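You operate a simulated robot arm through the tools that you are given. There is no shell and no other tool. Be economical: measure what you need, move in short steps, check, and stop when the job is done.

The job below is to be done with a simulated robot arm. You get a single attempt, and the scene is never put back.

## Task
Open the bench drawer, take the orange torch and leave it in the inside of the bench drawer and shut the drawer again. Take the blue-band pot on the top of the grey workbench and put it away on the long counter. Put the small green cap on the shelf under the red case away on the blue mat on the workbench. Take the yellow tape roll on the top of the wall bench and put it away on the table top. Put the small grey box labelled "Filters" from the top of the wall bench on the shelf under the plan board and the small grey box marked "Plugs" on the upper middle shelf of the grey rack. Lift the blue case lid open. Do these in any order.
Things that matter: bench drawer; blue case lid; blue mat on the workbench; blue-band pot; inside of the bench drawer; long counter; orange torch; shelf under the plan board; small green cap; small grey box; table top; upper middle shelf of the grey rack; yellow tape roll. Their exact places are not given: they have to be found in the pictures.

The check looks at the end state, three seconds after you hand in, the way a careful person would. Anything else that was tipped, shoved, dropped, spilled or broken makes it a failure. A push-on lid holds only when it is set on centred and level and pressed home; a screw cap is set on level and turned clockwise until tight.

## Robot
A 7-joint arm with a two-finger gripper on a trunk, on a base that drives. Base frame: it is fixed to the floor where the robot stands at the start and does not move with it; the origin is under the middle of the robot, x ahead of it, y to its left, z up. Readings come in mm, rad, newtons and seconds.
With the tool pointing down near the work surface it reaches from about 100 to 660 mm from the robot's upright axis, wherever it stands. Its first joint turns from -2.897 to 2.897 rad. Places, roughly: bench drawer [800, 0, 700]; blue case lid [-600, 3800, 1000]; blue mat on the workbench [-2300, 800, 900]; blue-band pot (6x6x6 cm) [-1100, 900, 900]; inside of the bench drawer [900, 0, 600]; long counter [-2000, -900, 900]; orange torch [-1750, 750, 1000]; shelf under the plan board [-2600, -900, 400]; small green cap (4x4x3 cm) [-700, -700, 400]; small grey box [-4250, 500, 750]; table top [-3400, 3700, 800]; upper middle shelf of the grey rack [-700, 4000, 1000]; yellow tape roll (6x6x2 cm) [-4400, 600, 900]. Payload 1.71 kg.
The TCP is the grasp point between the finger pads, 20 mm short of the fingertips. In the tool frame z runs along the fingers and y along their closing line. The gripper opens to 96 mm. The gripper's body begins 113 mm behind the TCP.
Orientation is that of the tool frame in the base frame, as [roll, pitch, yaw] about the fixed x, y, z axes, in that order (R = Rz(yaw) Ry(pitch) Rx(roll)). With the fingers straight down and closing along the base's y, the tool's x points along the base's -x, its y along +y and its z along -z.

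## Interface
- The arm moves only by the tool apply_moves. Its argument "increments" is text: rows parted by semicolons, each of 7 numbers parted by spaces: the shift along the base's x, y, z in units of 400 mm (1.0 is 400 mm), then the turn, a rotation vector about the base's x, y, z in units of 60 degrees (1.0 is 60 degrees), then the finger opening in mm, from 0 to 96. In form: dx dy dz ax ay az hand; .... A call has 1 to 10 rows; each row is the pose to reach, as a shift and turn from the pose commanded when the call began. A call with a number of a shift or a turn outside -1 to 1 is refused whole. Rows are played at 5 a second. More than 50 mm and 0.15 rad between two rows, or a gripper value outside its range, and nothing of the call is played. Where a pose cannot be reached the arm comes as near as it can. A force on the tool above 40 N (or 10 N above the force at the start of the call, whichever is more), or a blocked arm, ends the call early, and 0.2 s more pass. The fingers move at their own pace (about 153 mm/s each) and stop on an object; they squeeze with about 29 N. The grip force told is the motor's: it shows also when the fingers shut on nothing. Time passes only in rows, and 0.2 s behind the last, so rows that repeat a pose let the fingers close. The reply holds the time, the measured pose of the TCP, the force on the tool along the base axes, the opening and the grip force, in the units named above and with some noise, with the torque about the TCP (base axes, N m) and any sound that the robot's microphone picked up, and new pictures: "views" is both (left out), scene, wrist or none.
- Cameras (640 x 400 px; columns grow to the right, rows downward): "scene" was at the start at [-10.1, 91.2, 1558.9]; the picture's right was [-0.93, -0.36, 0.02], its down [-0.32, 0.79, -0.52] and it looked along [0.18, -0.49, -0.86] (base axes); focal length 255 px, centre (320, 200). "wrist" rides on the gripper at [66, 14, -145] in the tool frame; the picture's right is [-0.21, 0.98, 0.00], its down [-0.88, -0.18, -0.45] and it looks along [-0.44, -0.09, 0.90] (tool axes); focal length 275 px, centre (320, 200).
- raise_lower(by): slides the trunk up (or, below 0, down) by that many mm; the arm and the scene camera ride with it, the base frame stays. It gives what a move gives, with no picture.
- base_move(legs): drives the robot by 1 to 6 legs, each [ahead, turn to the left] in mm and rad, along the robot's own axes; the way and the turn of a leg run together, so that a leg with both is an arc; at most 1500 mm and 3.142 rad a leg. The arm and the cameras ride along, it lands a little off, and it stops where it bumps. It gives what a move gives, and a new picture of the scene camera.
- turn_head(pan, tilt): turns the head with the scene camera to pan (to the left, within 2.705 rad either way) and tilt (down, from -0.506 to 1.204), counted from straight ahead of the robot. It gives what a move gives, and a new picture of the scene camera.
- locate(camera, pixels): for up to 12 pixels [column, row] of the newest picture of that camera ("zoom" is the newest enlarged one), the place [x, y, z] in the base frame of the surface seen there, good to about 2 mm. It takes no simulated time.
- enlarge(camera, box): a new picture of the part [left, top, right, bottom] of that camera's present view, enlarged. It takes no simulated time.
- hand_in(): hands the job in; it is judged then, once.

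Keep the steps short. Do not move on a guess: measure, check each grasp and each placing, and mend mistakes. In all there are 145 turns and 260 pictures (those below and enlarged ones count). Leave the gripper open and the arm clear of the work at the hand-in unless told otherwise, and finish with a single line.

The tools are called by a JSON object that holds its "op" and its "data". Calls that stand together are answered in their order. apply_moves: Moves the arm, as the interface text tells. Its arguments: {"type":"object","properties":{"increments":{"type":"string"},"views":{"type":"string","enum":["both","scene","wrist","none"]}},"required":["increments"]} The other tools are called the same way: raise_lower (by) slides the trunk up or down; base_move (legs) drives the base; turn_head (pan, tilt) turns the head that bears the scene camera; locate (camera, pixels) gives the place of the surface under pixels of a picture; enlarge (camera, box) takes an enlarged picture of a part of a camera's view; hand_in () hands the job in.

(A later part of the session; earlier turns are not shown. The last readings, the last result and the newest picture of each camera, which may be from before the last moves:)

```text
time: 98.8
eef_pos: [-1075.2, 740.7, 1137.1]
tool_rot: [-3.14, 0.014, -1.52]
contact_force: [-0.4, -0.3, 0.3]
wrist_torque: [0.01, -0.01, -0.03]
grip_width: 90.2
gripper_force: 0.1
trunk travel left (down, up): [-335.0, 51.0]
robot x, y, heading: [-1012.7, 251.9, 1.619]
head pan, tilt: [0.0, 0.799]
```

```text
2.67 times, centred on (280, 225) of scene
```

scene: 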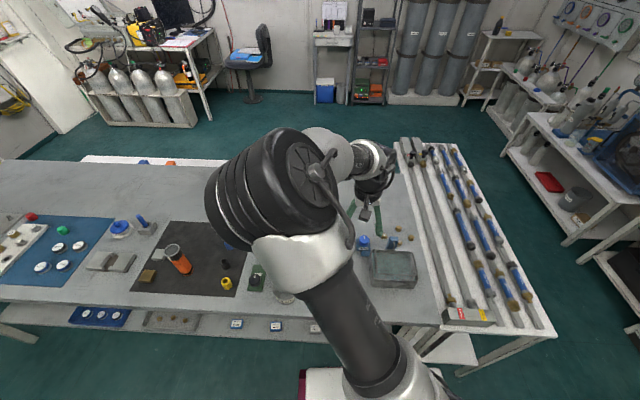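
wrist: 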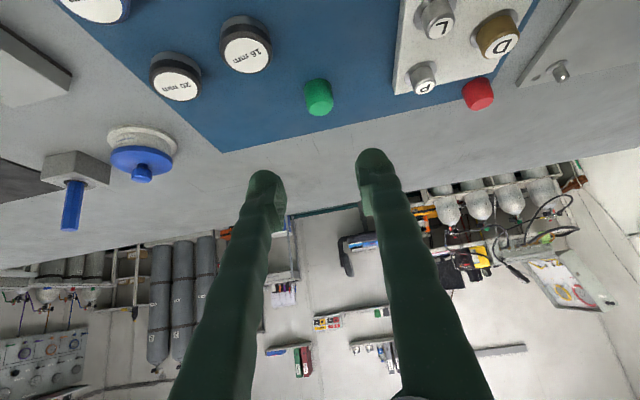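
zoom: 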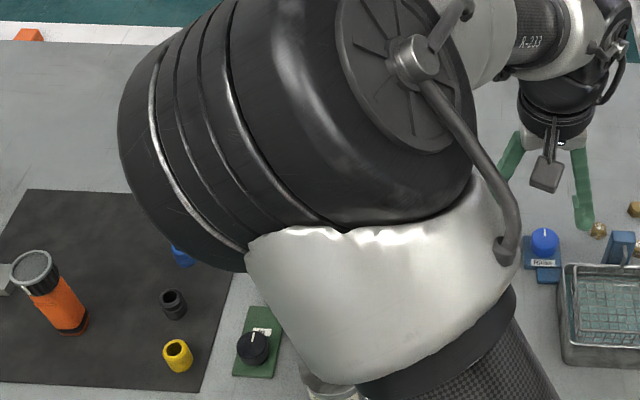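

Move over the pot at height and look down with the wrist camera.

{"op": "apply_moves", "data": {"increments": "-0.03 0.09 0 0 0 0 90; -0.06 0.18 0 0 0 0 90; -0.09 0.27 0 0 0 0 90; -0.13 0.36 0 0 0 0 90; -0.17 0.435 0 0 0 0 90; -0.17 0.435 -0.1 0 0 0 90", "views": "both"}}

```text
time: 100.2
eef_pos: [-1140.4, 896.9, 1102.7]
tool_rot: [-3.14, 0.029, -1.522]
contact_force: [0.2, 0.5, 0.6]
wrist_torque: [-0.02, 0.0, -0.01]
grip_width: 90.1
gripper_force: 0.0
trunk travel left (down, up): [-335.0, 51.0]
robot x, y, heading: [-1011.7, 251.3, 1.62]
head pan, tilt: [0.0, 0.799]
```

scene: 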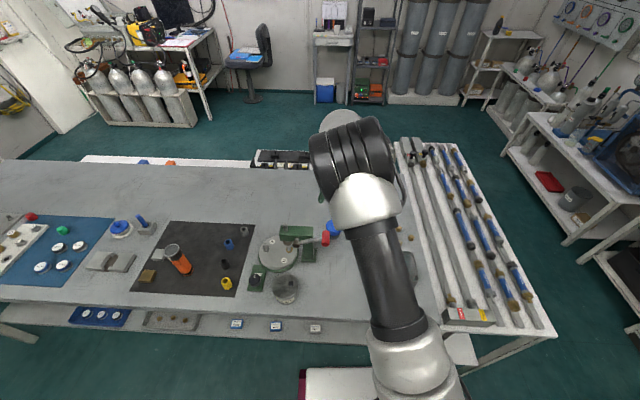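
wrist: 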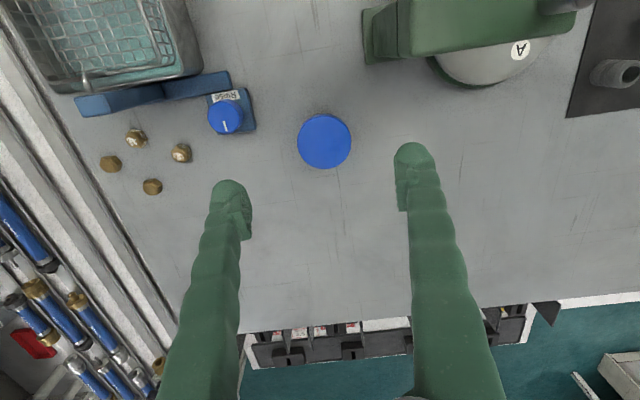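

{"op": "locate", "data": {"camera": "wrist", "pixels": [[324, 141], [299, 141], [350, 141], [324, 116], [324, 166], [324, 172], [227, 117], [420, 180]]}}

{"op": "enlarge", "data": {"camera": "wrist", "box": [276, 110, 372, 170]}}

```text
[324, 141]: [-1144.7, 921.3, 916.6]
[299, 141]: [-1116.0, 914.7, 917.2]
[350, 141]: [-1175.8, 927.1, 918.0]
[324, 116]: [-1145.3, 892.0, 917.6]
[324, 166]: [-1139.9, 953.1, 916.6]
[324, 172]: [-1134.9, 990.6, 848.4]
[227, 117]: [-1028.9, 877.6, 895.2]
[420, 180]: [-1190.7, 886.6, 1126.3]
```

```text
6.67 times, centred on (324, 140) of wrist
```

zoom: 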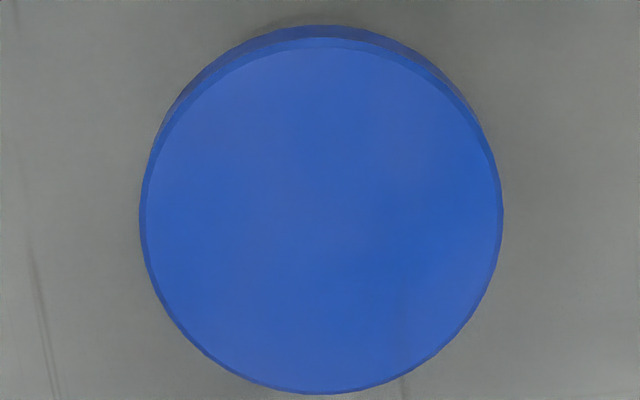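

Pot centre (-1145,922), top z 917, 60 mm wide. Descend to TCP z≈893 and close.

{"op": "apply_moves", "data": {"increments": "-0.011 0.063 -0.08 0 -0.02 0 90; -0.011 0.063 -0.18 0 -0.02 0 90; -0.011 0.063 -0.28 0 -0.02 0 90; -0.011 0.063 -0.38 0 -0.02 0 90; -0.011 0.063 -0.46 0 -0.02 0 90; -0.011 0.063 -0.524 0 -0.02 0 90", "views": "both"}}

```text
time: 101.7
eef_pos: [-1146.4, 922.8, 893.6]
tool_rot: [-3.118, 0.03, -1.522]
contact_force: [0.3, -0.4, 0.5]
wrist_torque: [0.06, -0.02, -0.01]
grip_width: 90.0
gripper_force: 0.1
trunk travel left (down, up): [-335.0, 51.0]
robot x, y, heading: [-1011.7, 251.8, 1.622]
head pan, tilt: [0.0, 0.799]
```

scene: 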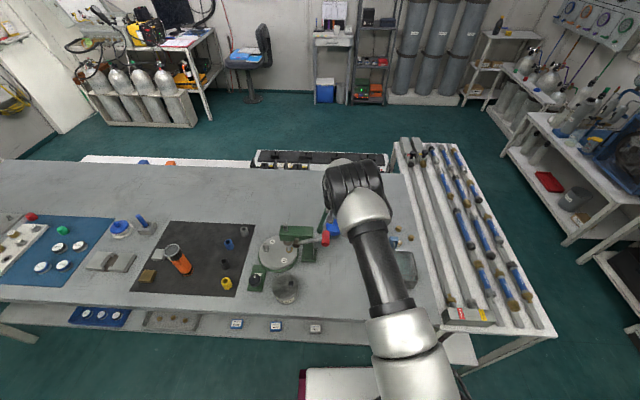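
wrist: 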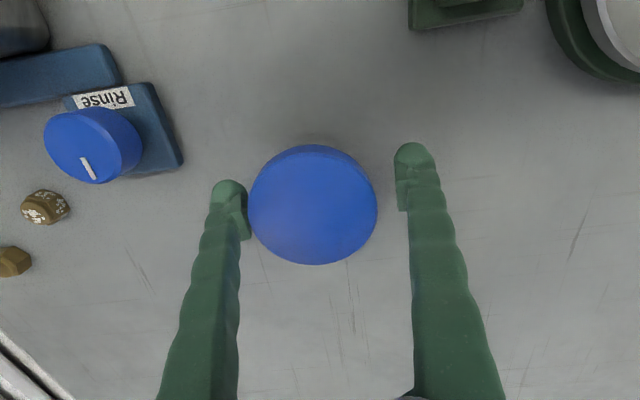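

{"op": "apply_moves", "data": {"increments": "0.005 0 0 0 0 0 40; 0.005 0 0 0 0 0 40; 0.005 0 0 0 0 0 40; 0.005 0 0.05 0 0 0 40; 0.005 0 0.1 0 0 0 40", "views": "wrist"}}

```text
time: 102.8
eef_pos: [-1145.3, 921.0, 934.9]
tool_rot: [-3.118, 0.027, -1.52]
contact_force: [-0.5, -0.7, -1.3]
wrist_torque: [0.02, 0.0, -0.02]
grip_width: 74.7
gripper_force: 28.9
trunk travel left (down, up): [-335.0, 51.0]
robot x, y, heading: [-1011.6, 253.6, 1.616]
head pan, tilt: [0.0, 0.799]
```

wrist: 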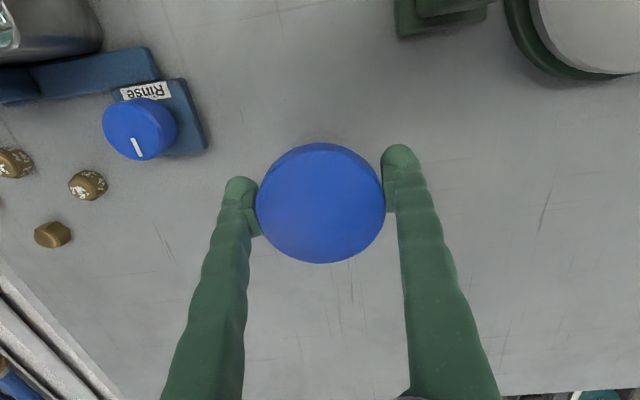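

Held (grip 29 N). Raise well above the lever before pulling back.

{"op": "apply_moves", "data": {"increments": "0 0 0.1 0 0 0 40; 0 0 0.2 0 0 0 40; 0 0 0.3 0 0 0 40; 0 0 0.4 0 0 0 40; 0 0 0.5 0 0 0 40; 0 0 0.57 0 0 0 40; 0.1 -0.06 0.57 0 0 0 40; 0.15 -0.16 0.57 0 0 0 40; 0.18 -0.26 0.57 0 0 0 40; 0.18 -0.36 0.57 0 0 0 40", "views": "both"}}

```text
time: 105.0
eef_pos: [-1072.7, 776.7, 1164.4]
tool_rot: [-3.119, 0.029, -1.521]
contact_force: [1.3, -0.6, -2.0]
wrist_torque: [0.0, -0.01, 0.02]
grip_width: 74.7
gripper_force: 29.2
trunk travel left (down, up): [-335.0, 51.0]
robot x, y, heading: [-1014.0, 248.3, 1.621]
head pan, tilt: [0.0, 0.799]
```

scene: 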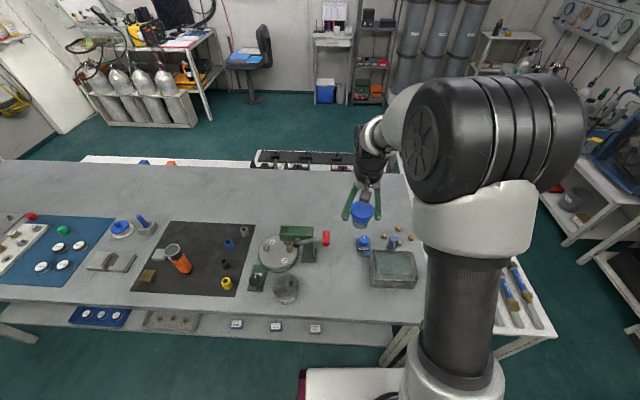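
wrist: 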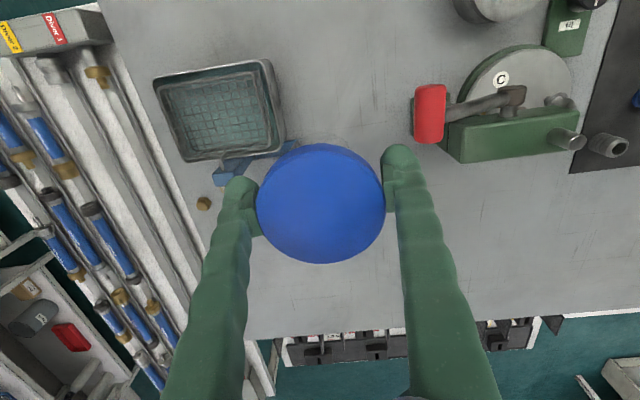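

{"op": "enlarge", "data": {"camera": "scene", "box": [320, 170, 400, 250]}}

{"op": "base_move", "data": {"legs": [[-200, 0], [0, 1.52], [0, 1.5]]}}

```text
5.00 times, centred on (360, 210) of scene
```

zoom: 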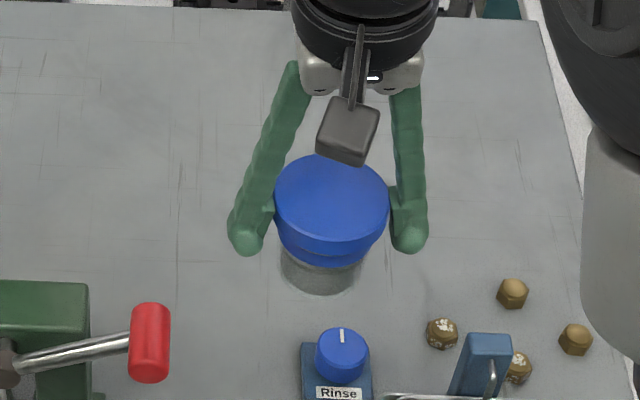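

```text
time: 115.6
eef_pos: [-988.4, -479.1, 1164.2]
tool_rot: [-3.119, 0.028, 1.537]
contact_force: [0.1, 1.0, -1.8]
wrist_torque: [-0.01, 0.02, 0.02]
grip_width: 73.7
gripper_force: 29.4
trunk travel left (down, up): [-335.0, 51.0]
robot x, y, heading: [-1011.2, 46.2, -1.608]
head pan, tilt: [0.0, 0.799]
```

scene: 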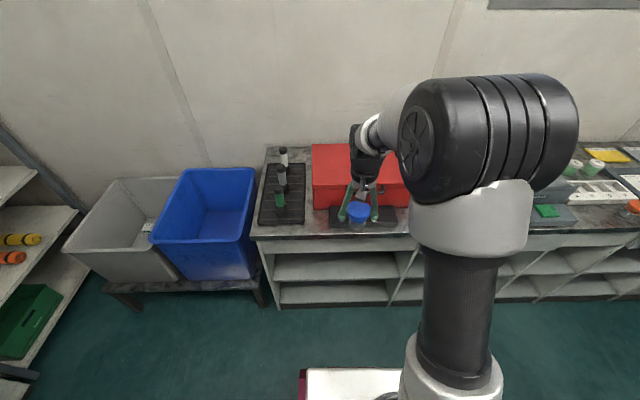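

Pot is whole in the hand. Drive west to the middle of the long counter and look for free space.

{"op": "base_move", "data": {"legs": [[0, -1.533], [1000, 0], [0, 1.57]]}}

{"op": "enlarge", "data": {"camera": "scene", "box": [200, 130, 600, 330]}}

```text
time: 130.2
eef_pos: [-1997.8, -452.0, 1171.5]
tool_rot: [-3.119, 0.045, 1.544]
contact_force: [0.2, 0.4, -1.5]
wrist_torque: [0.01, -0.02, -0.01]
grip_width: 72.7
gripper_force: 28.9
trunk travel left (down, up): [-335.0, 51.0]
robot x, y, heading: [-2029.6, 59.7, -1.596]
head pan, tilt: [0.0, 0.799]
```

scene: 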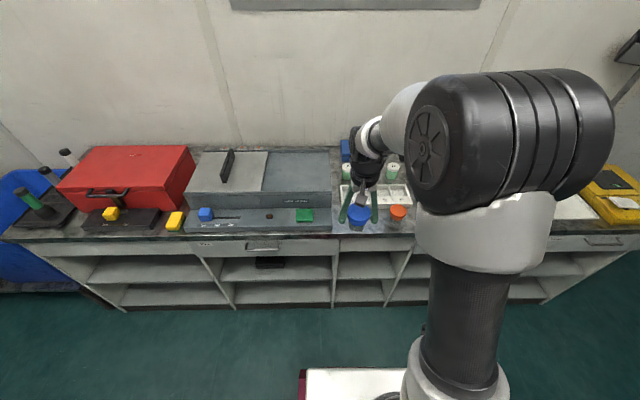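

```text
1.60 times, centred on (400, 230) of scene
```

zoom: 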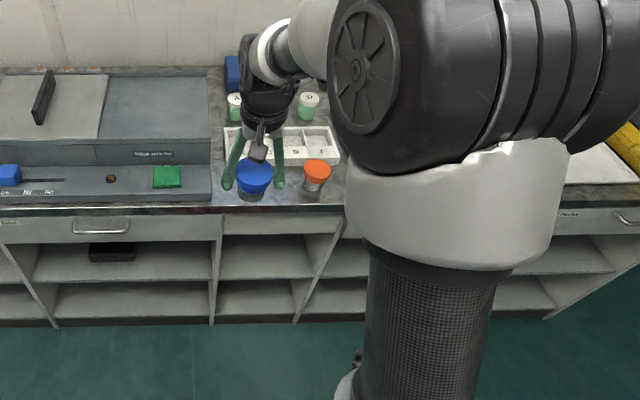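

Free strip lies left of the orange-lidded pot. Measure.

{"op": "locate", "data": {"camera": "zoom", "pixels": [[208, 190], [216, 150], [222, 203], [300, 200], [318, 170], [305, 172], [330, 150], [232, 170], [250, 200], [290, 175], [342, 165], [270, 110]]}}

{"op": "locate", "data": {"camera": "wrist", "pixels": [[320, 200]]}}

```text
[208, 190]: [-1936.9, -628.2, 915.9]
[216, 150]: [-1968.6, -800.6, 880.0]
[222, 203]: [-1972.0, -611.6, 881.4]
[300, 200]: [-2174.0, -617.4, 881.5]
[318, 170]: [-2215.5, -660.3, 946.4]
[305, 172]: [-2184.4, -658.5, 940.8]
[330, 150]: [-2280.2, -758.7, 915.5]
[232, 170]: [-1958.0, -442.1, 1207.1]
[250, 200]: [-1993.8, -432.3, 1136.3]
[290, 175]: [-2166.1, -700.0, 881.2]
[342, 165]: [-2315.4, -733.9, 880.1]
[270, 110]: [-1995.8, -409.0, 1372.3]
```

```text
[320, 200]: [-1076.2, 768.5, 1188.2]
```

Free spot: (-2075,-662), counter z 881. Move over it and lower to just above.

{"op": "apply_moves", "data": {"increments": "-0.04 -0.1 0 0 0 0 40; -0.08 -0.2 0 0 0 0 40; -0.12 -0.3 0 0 0 0 40; -0.16 -0.4 -0.03 0 0 0 40; -0.192 -0.5 -0.08 0 0 0 40; -0.192 -0.525 -0.18 0 0 0 40; -0.192 -0.525 -0.28 0 0 0 40; -0.192 -0.525 -0.38 0 0 0 40; -0.192 -0.525 -0.48 0 0 0 40; -0.192 -0.525 -0.55 0 0 0 40", "views": "both"}}

```text
time: 132.4
eef_pos: [-2075.5, -644.4, 955.1]
tool_rot: [-3.12, 0.057, 1.545]
contact_force: [-0.5, -0.6, -2.0]
wrist_torque: [0.02, -0.03, 0.02]
grip_width: 72.5
gripper_force: 29.2
trunk travel left (down, up): [-335.0, 51.0]
robot x, y, heading: [-2031.3, 58.3, -1.596]
head pan, tilt: [0.0, 0.799]
```

scene: 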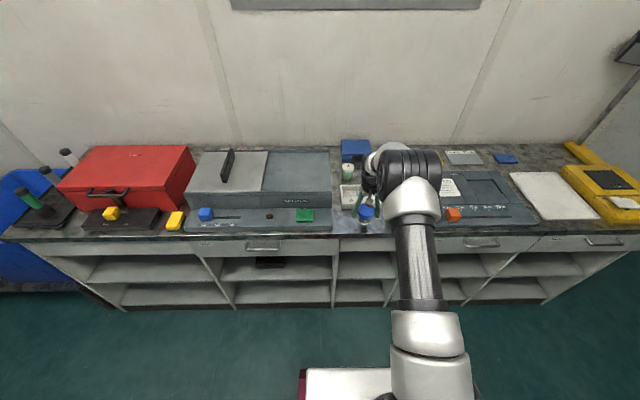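
wrist: 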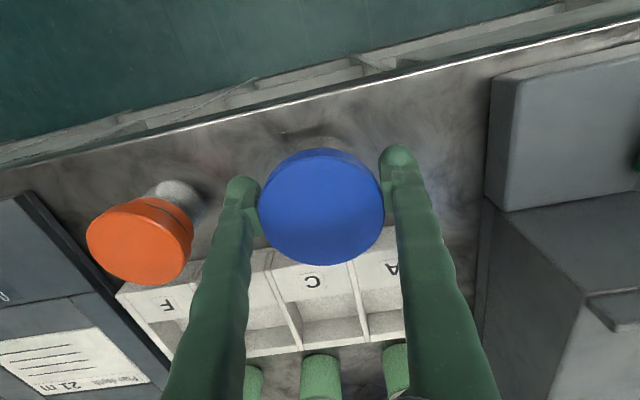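

{"op": "locate", "data": {"camera": "wrist", "pixels": [[262, 253], [395, 228], [320, 150], [320, 262], [200, 190], [187, 225], [320, 122], [500, 200], [440, 150]]}}

{"op": "apply_moves", "data": {"increments": "0 -0.03 0 0.026 0 0 40; 0 -0.035 -0.04 0.03 0 0 40", "views": "none"}}

```text
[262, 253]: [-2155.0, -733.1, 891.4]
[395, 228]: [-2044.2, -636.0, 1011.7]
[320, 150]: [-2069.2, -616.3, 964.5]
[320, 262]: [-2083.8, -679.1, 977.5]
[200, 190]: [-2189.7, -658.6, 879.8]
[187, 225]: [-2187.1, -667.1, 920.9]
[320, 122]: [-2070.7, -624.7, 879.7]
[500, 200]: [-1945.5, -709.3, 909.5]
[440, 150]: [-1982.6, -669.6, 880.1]
```

```text
time: 133.0
eef_pos: [-2076.1, -659.6, 942.4]
tool_rot: [-3.117, 0.029, 1.543]
contact_force: [-0.1, -1.0, -1.2]
wrist_torque: [0.04, -0.02, -0.01]
grip_width: 72.5
gripper_force: 28.7
trunk travel left (down, up): [-335.0, 51.0]
robot x, y, heading: [-2034.6, 60.6, -1.597]
head pan, tilt: [0.0, 0.799]
```

Lower in small steps until contact.

{"op": "apply_moves", "data": {"increments": "0 0 -0.02 0 0 0 40; 0 0 -0.035 0 0 0 40; 0 0 -0.045 0 0 0 40; 0 0 -0.05 0 0 0 40", "views": "none"}}

```text
time: 134.0
eef_pos: [-2076.1, -658.7, 925.5]
tool_rot: [-3.118, 0.032, 1.546]
contact_force: [2.0, 1.2, 20.0]
wrist_torque: [0.08, 0.34, -0.02]
grip_width: 72.2
gripper_force: 28.7
trunk travel left (down, up): [-335.0, 51.0]
robot x, y, heading: [-2034.3, 62.0, -1.593]
head pan, tilt: [0.0, 0.799]
```

Contact at z 925 as expected. Release and rise.

{"op": "apply_moves", "data": {"increments": "0 0 0.006 0 0 0 72; 0 0 0.006 0 0 0 94; 0 0 0.006 0 0 0 94; 0 0 0.08 0 0 0 94; 0 0 0.18 0 0 0 94; 0 0 0.28 0 0 0 94; 0 0.04 0.38 0 0 0 94; 0 0.12 0.46 0 0 0 94; 0 0.2 0.52 0 0 0 94", "views": "both"}}

```text
time: 136.0
eef_pos: [-2078.4, -575.9, 1133.8]
tool_rot: [-3.119, 0.03, 1.546]
contact_force: [-0.5, 0.3, 0.5]
wrist_torque: [-0.03, -0.02, 0.0]
grip_width: 93.9
gripper_force: 0.0
trunk travel left (down, up): [-335.0, 51.0]
robot x, y, heading: [-2027.5, 61.7, -1.596]
head pan, tilt: [0.0, 0.799]
```

scene: 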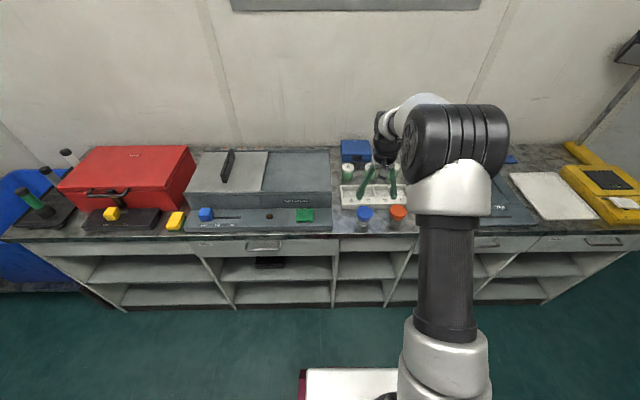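
wrist: 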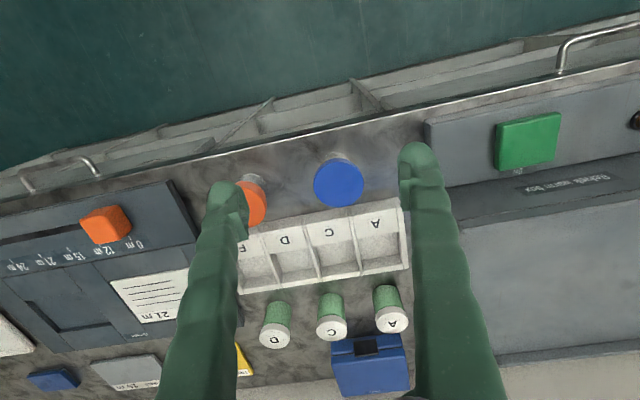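

Pot stands upright on the counter. Now the torch: drive to face it.

{"op": "base_move", "data": {"legs": [[0, 1.596], [330, 0], [0, 1.57], [80, 0]]}}

{"op": "enlarge", "data": {"camera": "scene", "box": [200, 150, 440, 300]}}

```text
time: 148.3
eef_pos: [-1688.0, 765.0, 1144.4]
tool_rot: [-3.12, 0.043, -1.551]
contact_force: [-0.6, 1.6, 1.4]
wrist_torque: [-0.16, -0.07, -0.02]
grip_width: 94.1
gripper_force: 0.0
trunk travel left (down, up): [-335.0, 51.0]
robot x, y, heading: [-1702.6, 146.4, 1.59]
head pan, tilt: [0.0, 0.799]
```

scene: 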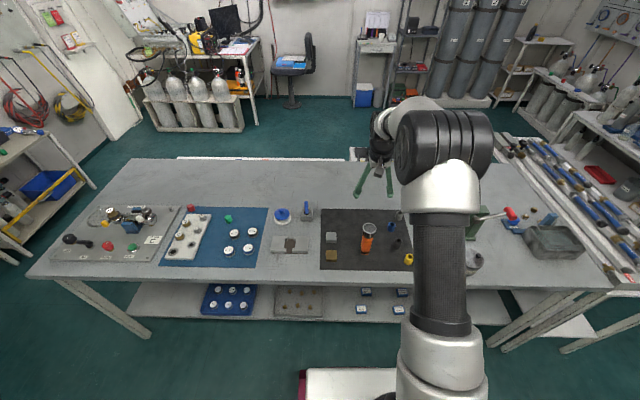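

```text
2.67 times, centred on (320, 225) of scene
```

zoom: 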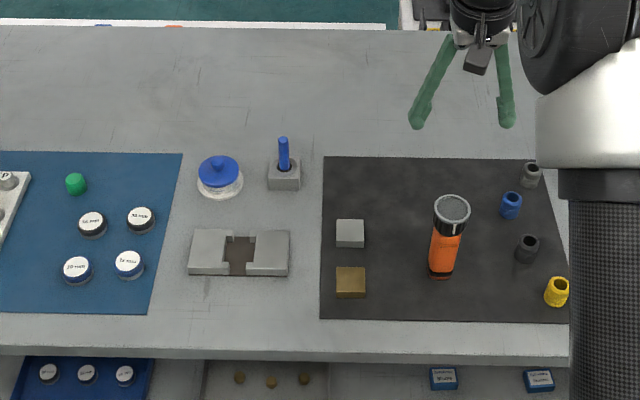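

{"op": "locate", "data": {"camera": "zoom", "pixels": [[452, 208], [435, 208], [470, 208], [452, 196], [452, 220], [440, 274], [442, 245], [430, 255], [455, 255], [350, 230], [525, 250], [350, 280]]}}

```text
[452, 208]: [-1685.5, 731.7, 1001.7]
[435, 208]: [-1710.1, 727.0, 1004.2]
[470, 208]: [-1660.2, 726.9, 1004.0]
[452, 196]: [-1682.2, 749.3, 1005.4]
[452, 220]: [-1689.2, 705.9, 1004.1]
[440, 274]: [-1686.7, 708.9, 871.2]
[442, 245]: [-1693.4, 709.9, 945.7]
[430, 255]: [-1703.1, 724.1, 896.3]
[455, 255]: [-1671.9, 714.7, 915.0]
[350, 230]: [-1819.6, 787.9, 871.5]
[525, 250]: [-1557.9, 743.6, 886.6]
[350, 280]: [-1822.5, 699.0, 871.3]
```

Torch stands at (-1686,727), z 853–1004, body ≈36 mm wide. I will grip it from the side (tool 15° below horizontal) so it can be laid flat in the drawer later. Back up 150 mm and tilt the tool.

{"op": "base_move", "data": {"legs": [[-160, 0]]}}

{"op": "apply_moves", "data": {"increments": "0 -0.04 0 0.139 0.003 0 80; 0 -0.08 0 0.278 0.006 0 80; 0 -0.12 0 0.417 0.008 0 80; 0 -0.16 0 0.556 0.011 0 80", "views": "none"}}

{"op": "apply_moves", "data": {"increments": "0 0 -0.05 0.139 0.003 0 80; 0 0 -0.1 0.278 0.006 0 80; 0 0 -0.15 0.417 0.008 0 80; 0 0 -0.2 0.556 0.011 0 80; 0 0 -0.25 0.694 0.014 0 80", "views": "both"}}

```text
time: 149.8
eef_pos: [-1684.9, 633.6, 1127.2]
tool_rot: [-3.12, 0.019, -1.553]
contact_force: [0.1, 1.0, -1.8]
wrist_torque: [-0.09, 0.01, 0.0]
grip_width: 94.0
gripper_force: 0.1
trunk travel left (down, up): [-335.0, 51.0]
robot x, y, heading: [-1700.7, -18.0, 1.584]
head pan, tilt: [0.0, 0.799]
```

scene: 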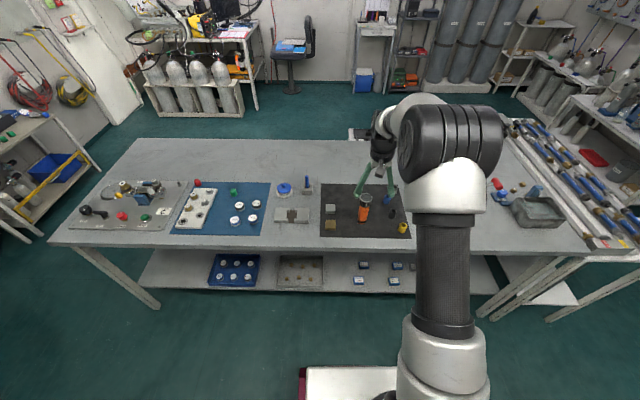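

```text
time: 150.8
eef_pos: [-1685.3, 542.3, 1142.5]
tool_rot: [-3.12, 0.625, -1.553]
contact_force: [0.2, -0.7, 0.0]
wrist_torque: [0.06, -0.02, 0.03]
grip_width: 80.1
gripper_force: 0.1
trunk travel left (down, up): [-335.0, 51.0]
robot x, y, heading: [-1697.6, -20.3, 1.585]
head pan, tilt: [0.0, 0.799]
```

```text
time: 152.0
eef_pos: [-1683.6, 546.1, 1038.6]
tool_rot: [-3.129, 1.35, -1.56]
contact_force: [-0.6, 0.1, 0.0]
wrist_torque: [-0.03, -0.03, -0.01]
grip_width: 80.2
gripper_force: 0.0
trunk travel left (down, up): [-335.0, 51.0]
robot x, y, heading: [-1694.7, -15.1, 1.585]
head pan, tilt: [0.0, 0.799]
```

scene: 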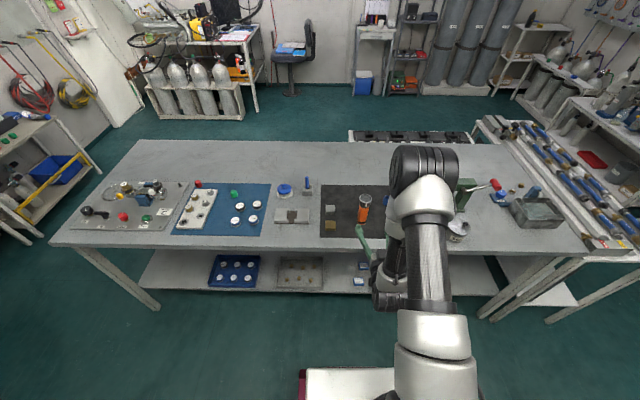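
wrist: 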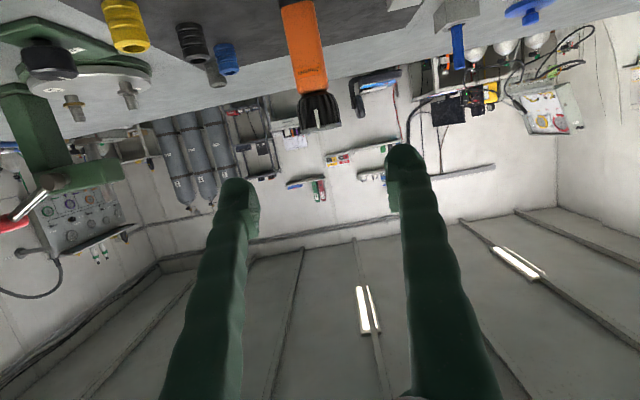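

Tool is ~13° below horizontal. Measure the torch in the wrist view and lower in front of it.

{"op": "locate", "data": {"camera": "wrist", "pixels": [[305, 50], [288, 50], [322, 50], [318, 110], [298, 5]]}}

{"op": "apply_moves", "data": {"increments": "0 0 -0.1 0 0 0 80; 0 0.02 -0.2 0 0 0 80; 0 0.04 -0.27 0 0 0 80", "views": "wrist"}}

```text
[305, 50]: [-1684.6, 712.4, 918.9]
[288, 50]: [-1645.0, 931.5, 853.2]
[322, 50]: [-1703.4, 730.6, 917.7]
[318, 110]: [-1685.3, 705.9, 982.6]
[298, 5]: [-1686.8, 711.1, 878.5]
```

```text
time: 152.8
eef_pos: [-1685.5, 560.4, 933.0]
tool_rot: [-3.131, 1.348, -1.563]
contact_force: [0.5, 0.0, 0.3]
wrist_torque: [0.02, 0.0, -0.01]
grip_width: 80.2
gripper_force: 0.0
trunk travel left (down, up): [-335.0, 51.0]
robot x, y, heading: [-1699.4, -16.7, 1.584]
head pan, tilt: [0.0, 0.799]
```

wrist: 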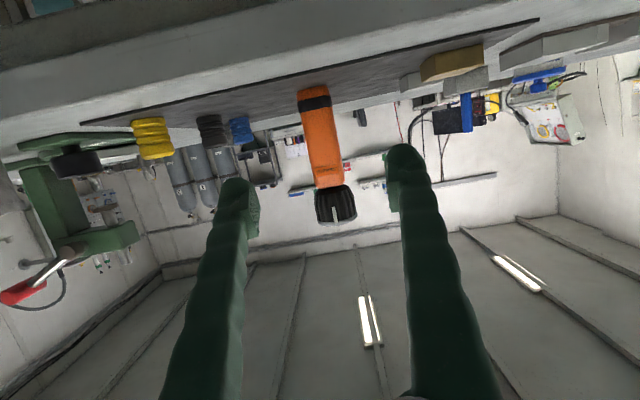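

Advance to the torch (y 728, z ≈928) and close.

{"op": "apply_moves", "data": {"increments": "0 0.1 0 0 0 0 80; 0 0.2 0 0 0 0 80; 0 0.3 -0.005 0 0 0 80; 0 0.38 -0.01 0 0 0 80; 0 0.42 -0.012 0 0 0 80", "views": "wrist"}}

```text
time: 154.0
eef_pos: [-1685.8, 729.9, 929.2]
tool_rot: [-3.129, 1.35, -1.56]
contact_force: [-0.1, -0.5, -0.6]
wrist_torque: [-0.02, 0.01, 0.01]
grip_width: 80.2
gripper_force: 0.0
trunk travel left (down, up): [-335.0, 51.0]
robot x, y, heading: [-1700.7, -12.9, 1.583]
head pan, tilt: [0.0, 0.799]
```

wrist: 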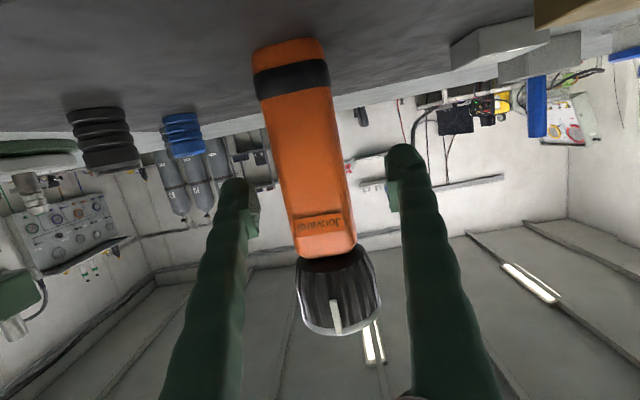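

{"op": "apply_moves", "data": {"increments": "0 0 0 0 0 0 20; 0 0 0 0 0 0 20; 0 0 0 0 0 0 20; 0 0 0.06 0 0 0 20; 0 0 0.12 0 0 0 20", "views": "wrist"}}

```text
time: 155.2
eef_pos: [-1685.7, 728.4, 976.1]
tool_rot: [-3.13, 1.35, -1.562]
contact_force: [0.6, -0.3, -3.1]
wrist_torque: [0.03, -0.04, -0.01]
grip_width: 35.5
gripper_force: 29.2
trunk travel left (down, up): [-335.0, 51.0]
robot x, y, heading: [-1699.5, -17.2, 1.583]
head pan, tilt: [0.0, 0.799]
```

wrist: 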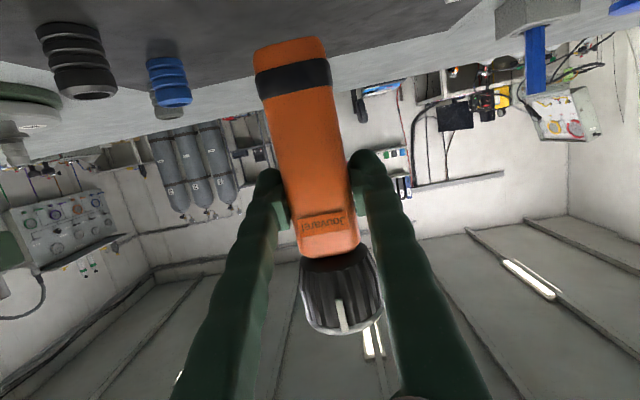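

Torch gripped. Lift and retract, then rotate the tool downward so the torch lies horizontal.

{"op": "apply_moves", "data": {"increments": "0 0 0.1 0 0 0 20; 0 -0.08 0.16 0 0 0 20; 0 -0.16 0.22 0 0 0 20; 0 -0.26 0.25 0 0 0 20; 0 -0.34 0.25 0 0 0 20; 0 -0.34 0.25 -0.125 -0.002 0 20; 0 -0.34 0.25 -0.25 -0.003 0 20; 0 -0.34 0.25 -0.375 -0.005 0 20; 0 -0.34 0.25 -0.5 -0.006 0 20; 0 -0.34 0.25 -0.625 -0.008 0 20", "views": "none"}}

{"op": "apply_moves", "data": {"increments": "0 0 0 -0.125 -0.002 0 20; 0 0 0 -0.25 -0.003 0 20; 0 0 0 -0.375 -0.005 0 20; 0 0 0 -0.5 -0.006 0 20; 0 0 0 -0.625 -0.008 0 20; 0 0 0 -0.75 -0.009 0 20; 0 0 0 -0.875 -0.011 0 20", "views": "scene"}}

```text
time: 157.4
eef_pos: [-1685.3, 594.1, 1077.6]
tool_rot: [-3.128, 0.696, -1.559]
contact_force: [-0.8, 0.2, -2.7]
wrist_torque: [0.03, 0.01, 0.03]
grip_width: 35.5
gripper_force: 29.1
trunk travel left (down, up): [-335.0, 51.0]
robot x, y, heading: [-1697.3, -16.2, 1.585]
head pan, tilt: [0.0, 0.799]
```

```text
time: 159.0
eef_pos: [-1683.8, 594.9, 1076.6]
tool_rot: [-3.127, -0.224, -1.558]
contact_force: [-0.4, 1.0, -3.1]
wrist_torque: [0.01, 0.0, 0.0]
grip_width: 35.5
gripper_force: 29.2
trunk travel left (down, up): [-335.0, 51.0]
robot x, y, heading: [-1698.8, -19.6, 1.583]
head pan, tilt: [0.0, 0.799]
```

scene: 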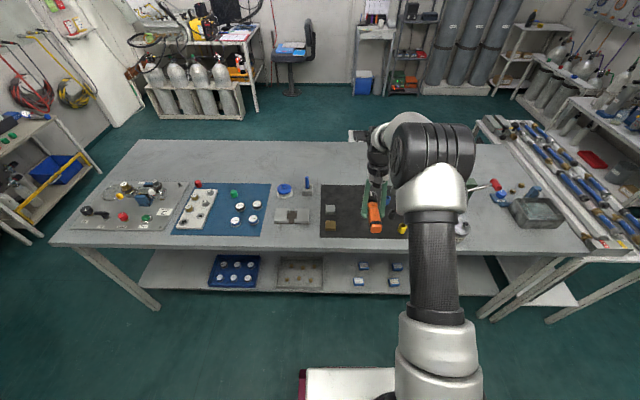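

Torch is horizontal in the hand. Drive to the open drawer.

{"op": "base_move", "data": {"legs": [[0, -1.575], [1500, 0], [150, 0]]}}

{"op": "enlarge", "data": {"camera": "scene", "box": [220, 120, 480, 282]}}

```text
time: 172.4
eef_pos: [535.8, -25.7, 1076.1]
tool_rot: [-3.129, -0.22, -3.137]
contact_force: [1.0, -0.1, -3.3]
wrist_torque: [-0.04, -0.07, -0.02]
grip_width: 35.2
gripper_force: 28.9
trunk travel left (down, up): [-335.0, 51.0]
robot x, y, heading: [-75.4, -6.6, 0.011]
head pan, tilt: [0.0, 0.799]
```

scene: 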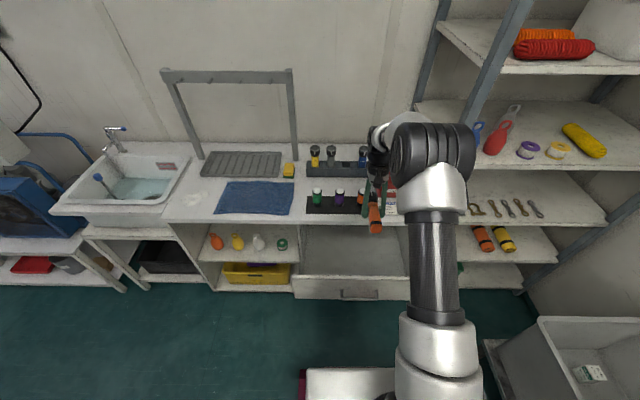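

```text
2.46 times, centred on (350, 201) of scene
```

zoom: 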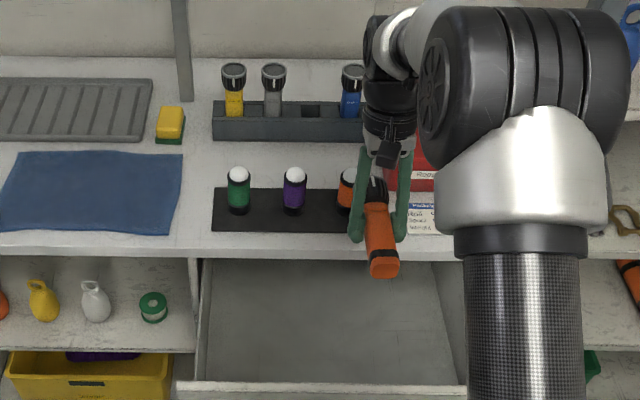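

Turn the torch 90° about the vertical so it lies crosswise over the drawer.

{"op": "apply_moves", "data": {"increments": "0 0.01 0 0 0 0.125 20; 0 0.02 0 0 0 0.25 20; 0 0.03 0 0 0 0.375 20; 0 0.04 0 0 0 0.5 20; 0 0.05 0 0 0 0.625 20; 0 0.06 0 0 0 0.75 20; 0 0.06 0 0 0 0.875 20; 0 0.06 0 0 0 1 20", "views": "none"}}

{"op": "apply_moves", "data": {"increments": "0 0 0 0 0 0.125 20; 0 0 0 0 0 0.25 20; 0 0 0 0 0 0.375 20; 0 0 0 0 0 0.5 20", "views": "both"}}

```text
time: 174.2
eef_pos: [519.1, -2.6, 1085.7]
tool_rot: [-3.129, -0.205, -2.089]
contact_force: [-0.1, -0.3, -3.8]
wrist_torque: [0.05, -0.01, 0.0]
grip_width: 35.7
gripper_force: 29.2
trunk travel left (down, up): [-335.0, 51.0]
robot x, y, heading: [-75.3, -6.7, 0.01]
head pan, tilt: [0.0, 0.799]
```

```text
time: 175.2
eef_pos: [518.6, -2.4, 1086.6]
tool_rot: [-3.127, -0.204, -1.564]
contact_force: [0.0, -0.6, -3.7]
wrist_torque: [0.02, 0.02, 0.0]
grip_width: 35.7
gripper_force: 29.6
trunk travel left (down, up): [-335.0, 51.0]
robot x, y, heading: [-74.1, -6.0, 0.014]
head pan, tilt: [0.0, 0.799]
```

scene: 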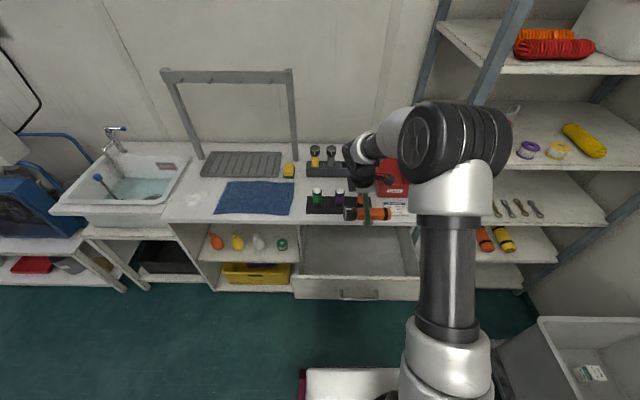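
wrist: 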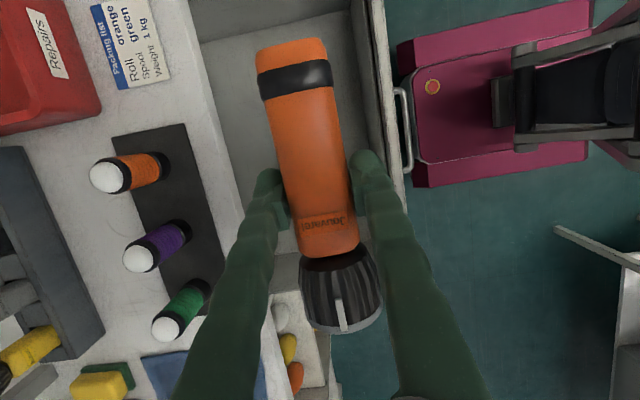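

Torch lies crosswise at x≈519, y≈-2. Descend into the drawer (first 300 mm), then check.

{"op": "apply_moves", "data": {"increments": "0 0 -0.1 0 0 0 20; 0 0 -0.2 0 0 0 20; 0 0 -0.3 0 0 0 20; 0 0 -0.4 0 0 0 20; 0 0 -0.5 0 0 0 20; 0 0 -0.6 0 0 0 20; 0 0 -0.7 0 0 0 20; 0 0 -0.75 0 0 0 20", "views": "both"}}

```text
time: 177.0
eef_pos: [518.7, -1.3, 786.2]
tool_rot: [-3.131, -0.205, -1.564]
contact_force: [-0.3, 0.3, -2.9]
wrist_torque: [0.01, -0.01, 0.03]
grip_width: 35.5
gripper_force: 29.1
trunk travel left (down, up): [-335.0, 51.0]
robot x, y, heading: [-73.0, -6.5, 0.014]
head pan, tilt: [0.0, 0.799]
```

scene: 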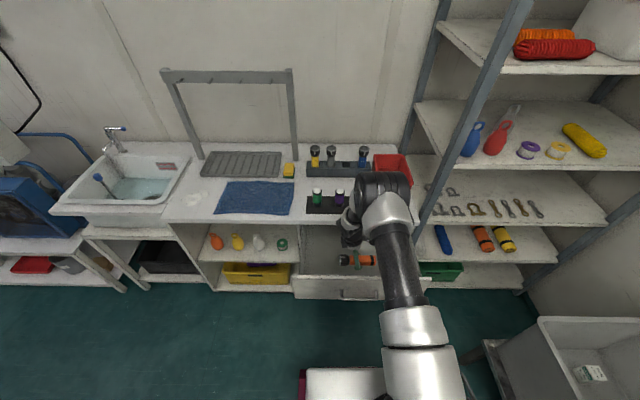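
wrist: 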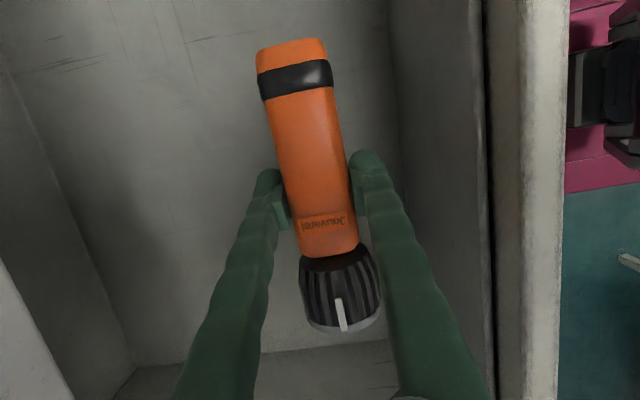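

Clear all round. Continue down to z ≈676, slowly at the end.

{"op": "apply_moves", "data": {"increments": "0 0 -0.1 0 0 0 20; 0 0 -0.2 0 0 0 20; 0 0 -0.25 0 0 0 20; 0 0 -0.265 0 0 0 20; 0 0 -0.275 0 0 0 20", "views": "none"}}

```text
time: 178.2
eef_pos: [518.3, -3.5, 675.5]
tool_rot: [-3.129, -0.206, -1.566]
contact_force: [0.3, -0.6, -3.0]
wrist_torque: [0.08, -0.02, -0.02]
grip_width: 35.7
gripper_force: 28.7
trunk travel left (down, up): [-335.0, 51.0]
robot x, y, heading: [-76.1, -7.9, 0.012]
head pan, tilt: [0.0, 0.799]
```

{"op": "apply_moves", "data": {"increments": "0 0 -0.005 0 0 0 20; 0 0 -0.01 0 0 0 20; 0 0 -0.013 0 0 0 20", "views": "none"}}

```text
time: 179.0
eef_pos: [518.4, -1.8, 669.3]
tool_rot: [-3.13, -0.205, -1.567]
contact_force: [-0.2, -0.2, -3.3]
wrist_torque: [0.08, 0.0, 0.0]
grip_width: 35.8
gripper_force: 29.6
trunk travel left (down, up): [-335.0, 51.0]
robot x, y, heading: [-72.1, -6.1, 0.011]
head pan, tilt: [0.0, 0.799]
```

{"op": "apply_moves", "data": {"increments": "0 0 -0.005 0 0 0 20; 0 0 -0.009 0 0 0 20", "views": "wrist"}}

```text
time: 179.6
eef_pos: [519.9, -2.5, 668.7]
tool_rot: [-3.125, -0.203, -1.568]
contact_force: [1.4, -2.7, 20.8]
wrist_torque: [0.85, 0.02, -0.03]
grip_width: 35.9
gripper_force: 29.2
trunk travel left (down, up): [-335.0, 51.0]
robot x, y, heading: [-72.5, -4.4, 0.011]
head pan, tilt: [0.0, 0.799]
```

wrist: 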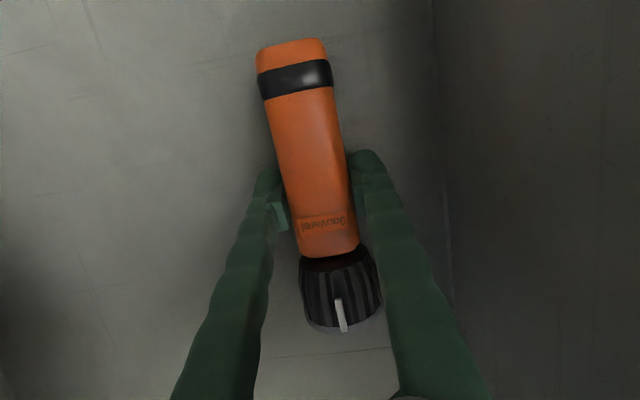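

Floor contact. Release and rise.

{"op": "apply_moves", "data": {"increments": "0 0 0.004 0 0 0 70; 0 0 0.004 0 0 0 70; 0 0 0.08 0 0 0 70; 0 0 0.18 0 0 0 70; 0 0 0.28 0 0 0 70; 0 0 0.38 0 0 0 70; 0 0 0.48 0 0 0 70; 0 0 0.58 0 0 0 70; 0 0 0.68 0 0 0 70; -0.05 0 0.78 0 0 0 70", "views": "both"}}

```text
time: 181.8
eef_pos: [497.1, -0.3, 980.8]
tool_rot: [-3.128, -0.204, -1.566]
contact_force: [0.2, -0.1, 0.4]
wrist_torque: [0.01, -0.07, 0.01]
grip_width: 70.0
gripper_force: 0.1
trunk travel left (down, up): [-335.0, 51.0]
robot x, y, heading: [-73.7, -4.9, 0.011]
head pan, tilt: [0.0, 0.799]
```

scene: 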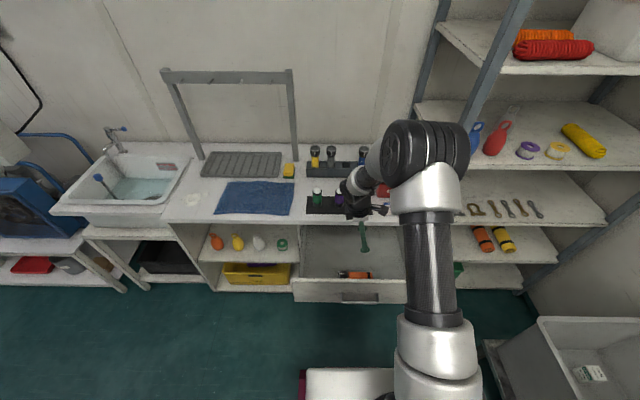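
wrist: 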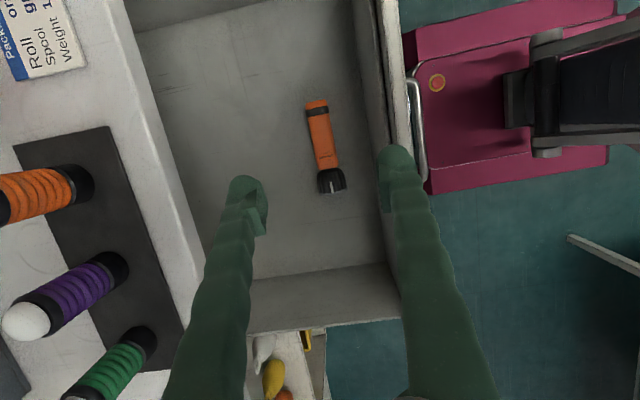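

Torch lies in the drawer. To shut it: back the base off, point the tool forward and push the front with closed fingers.

{"op": "base_move", "data": {"legs": [[-160, 0]]}}

{"op": "apply_moves", "data": {"increments": "0 0 0 0.069 -0.069 -0.09 0; 0 0 0 0.138 -0.138 -0.18 0; 0 0 0 0.207 -0.207 -0.27 0; 0 0 0 0.276 -0.276 -0.36 0; 0 0 0 0.346 -0.346 -0.451 0; 0 0 0 0.415 -0.415 -0.541 0; 0 0 0 0.484 -0.484 -0.631 0", "views": "none"}}

{"op": "apply_moves", "data": {"increments": "0 0 0 0.069 -0.069 -0.09 0; 0 0 0 0.138 -0.138 -0.18 0; 0 0 0 0.207 -0.207 -0.27 0; 0 0 0 0.276 -0.276 -0.36 0; 0 0 0 0.346 -0.346 -0.451 0; 0 0 0 0.415 -0.415 -0.541 0; 0 0 0 0.484 -0.484 -0.631 0", "views": "scene"}}

```text
time: 183.3
eef_pos: [341.8, -1.5, 975.7]
tool_rot: [-3.137, -0.205, -1.564]
contact_force: [0.8, 0.0, -1.2]
wrist_torque: [0.01, 0.05, -0.01]
grip_width: 70.2
gripper_force: 0.0
trunk travel left (down, up): [-335.0, 51.0]
robot x, y, heading: [-240.0, -8.9, 0.008]
head pan, tilt: [0.0, 0.799]
```

scene: 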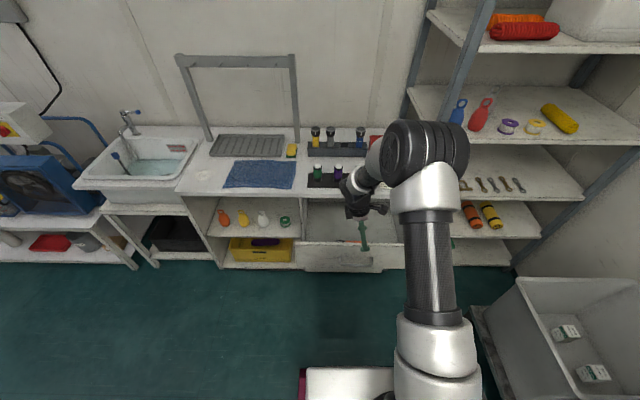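

```text
time: 184.9
eef_pos: [323.9, -3.5, 987.4]
tool_rot: [-2.805, 0.432, -2.224]
contact_force: [0.3, -0.3, 0.0]
wrist_torque: [0.03, -0.05, 0.01]
grip_width: 0.0
gripper_force: 29.6
trunk travel left (down, up): [-335.0, 51.0]
robot x, y, heading: [-236.0, -3.9, 0.014]
head pan, tilt: [0.0, 0.799]
```

```text
time: 186.5
eef_pos: [323.6, -1.9, 987.5]
tool_rot: [-3.111, 1.105, -3.14]
contact_force: [0.4, 0.1, -1.2]
wrist_torque: [0.04, 0.0, -0.05]
grip_width: 0.1
gripper_force: 28.8
trunk travel left (down, up): [-335.0, 51.0]
robot x, y, heading: [-238.2, -9.8, 0.009]
head pan, tilt: [0.0, 0.799]
```

scene: 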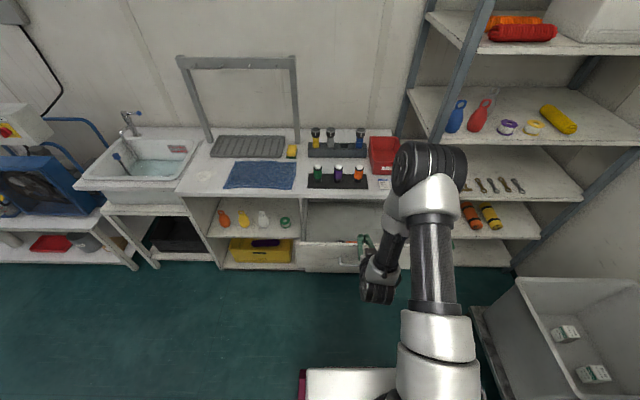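

Lower to z≈795 and push forward to close the drawer.

{"op": "apply_moves", "data": {"increments": "0 -0.01 -0.1 0 0 0 0; 0 -0.01 -0.2 0 0 0 0; 0 -0.01 -0.3 0 0 0 0; 0 -0.01 -0.4 0 0 0 0; 0 -0.01 -0.48 0 0 0 0; 0.1 -0.01 -0.48 0 0 0 0; 0.15 -0.01 -0.48 0 0 0 0; 0.2 -0.01 -0.48 0 0 0 0; 0.25 -0.01 -0.48 0 0 0 0; 0.3 -0.01 -0.48 0 0 0 0", "views": "scene"}}

```text
time: 188.7
eef_pos: [443.4, -7.5, 795.9]
tool_rot: [-3.107, 1.107, -3.134]
contact_force: [-1.3, -0.4, 0.7]
wrist_torque: [0.01, -0.01, -0.02]
grip_width: 0.0
gripper_force: 28.7
trunk travel left (down, up): [-335.0, 51.0]
robot x, y, heading: [-235.4, -7.6, 0.008]
head pan, tilt: [0.0, 0.799]
```

scene: 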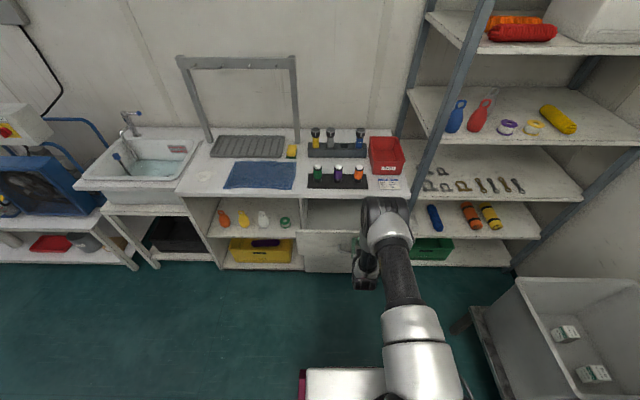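

It is moving. Push the rest.

{"op": "apply_moves", "data": {"increments": "0.06 0 0 0 0 0 0; 0.12 0 0 0 0 0 0; 0.18 0 0 0 0 0 0; 0.24 0 0 0 0 0 0; 0.3 0 0 0 0 0 0; 0.36 0 0 0 0 0 0; 0.42 0 0 0 0 0 0; 0.46 0 0 0 0 0 0; 0.49 0 0 0 0 0 0; 0.53 0 0 0 0 0 0", "views": "scene"}}

{"op": "enlarge", "data": {"camera": "scene", "box": [280, 150, 420, 280]}}

```text
time: 190.8
eef_pos: [634.7, -4.6, 799.4]
tool_rot: [-3.109, 1.105, -3.134]
contact_force: [-0.2, 0.1, -0.9]
wrist_torque: [-0.01, -0.1, 0.01]
grip_width: 0.1
gripper_force: 29.6
trunk travel left (down, up): [-335.0, 51.0]
robot x, y, heading: [-238.7, -8.8, 0.01]
head pan, tilt: [0.0, 0.799]
stopped in row 10: the arm was blocked; the commanded pose is now the measured one
```

scene: 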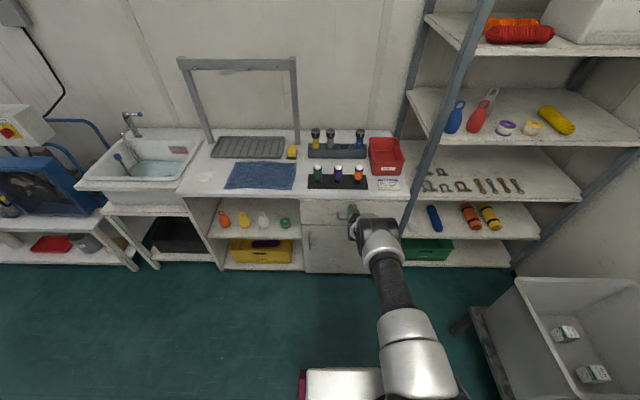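

```text
3.08 times, centred on (350, 215) of scene
```

zoom: 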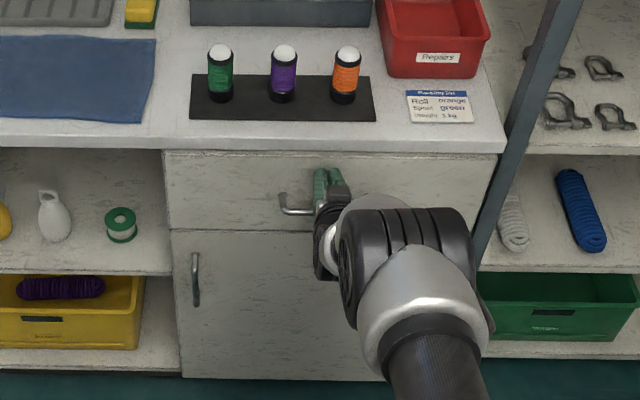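

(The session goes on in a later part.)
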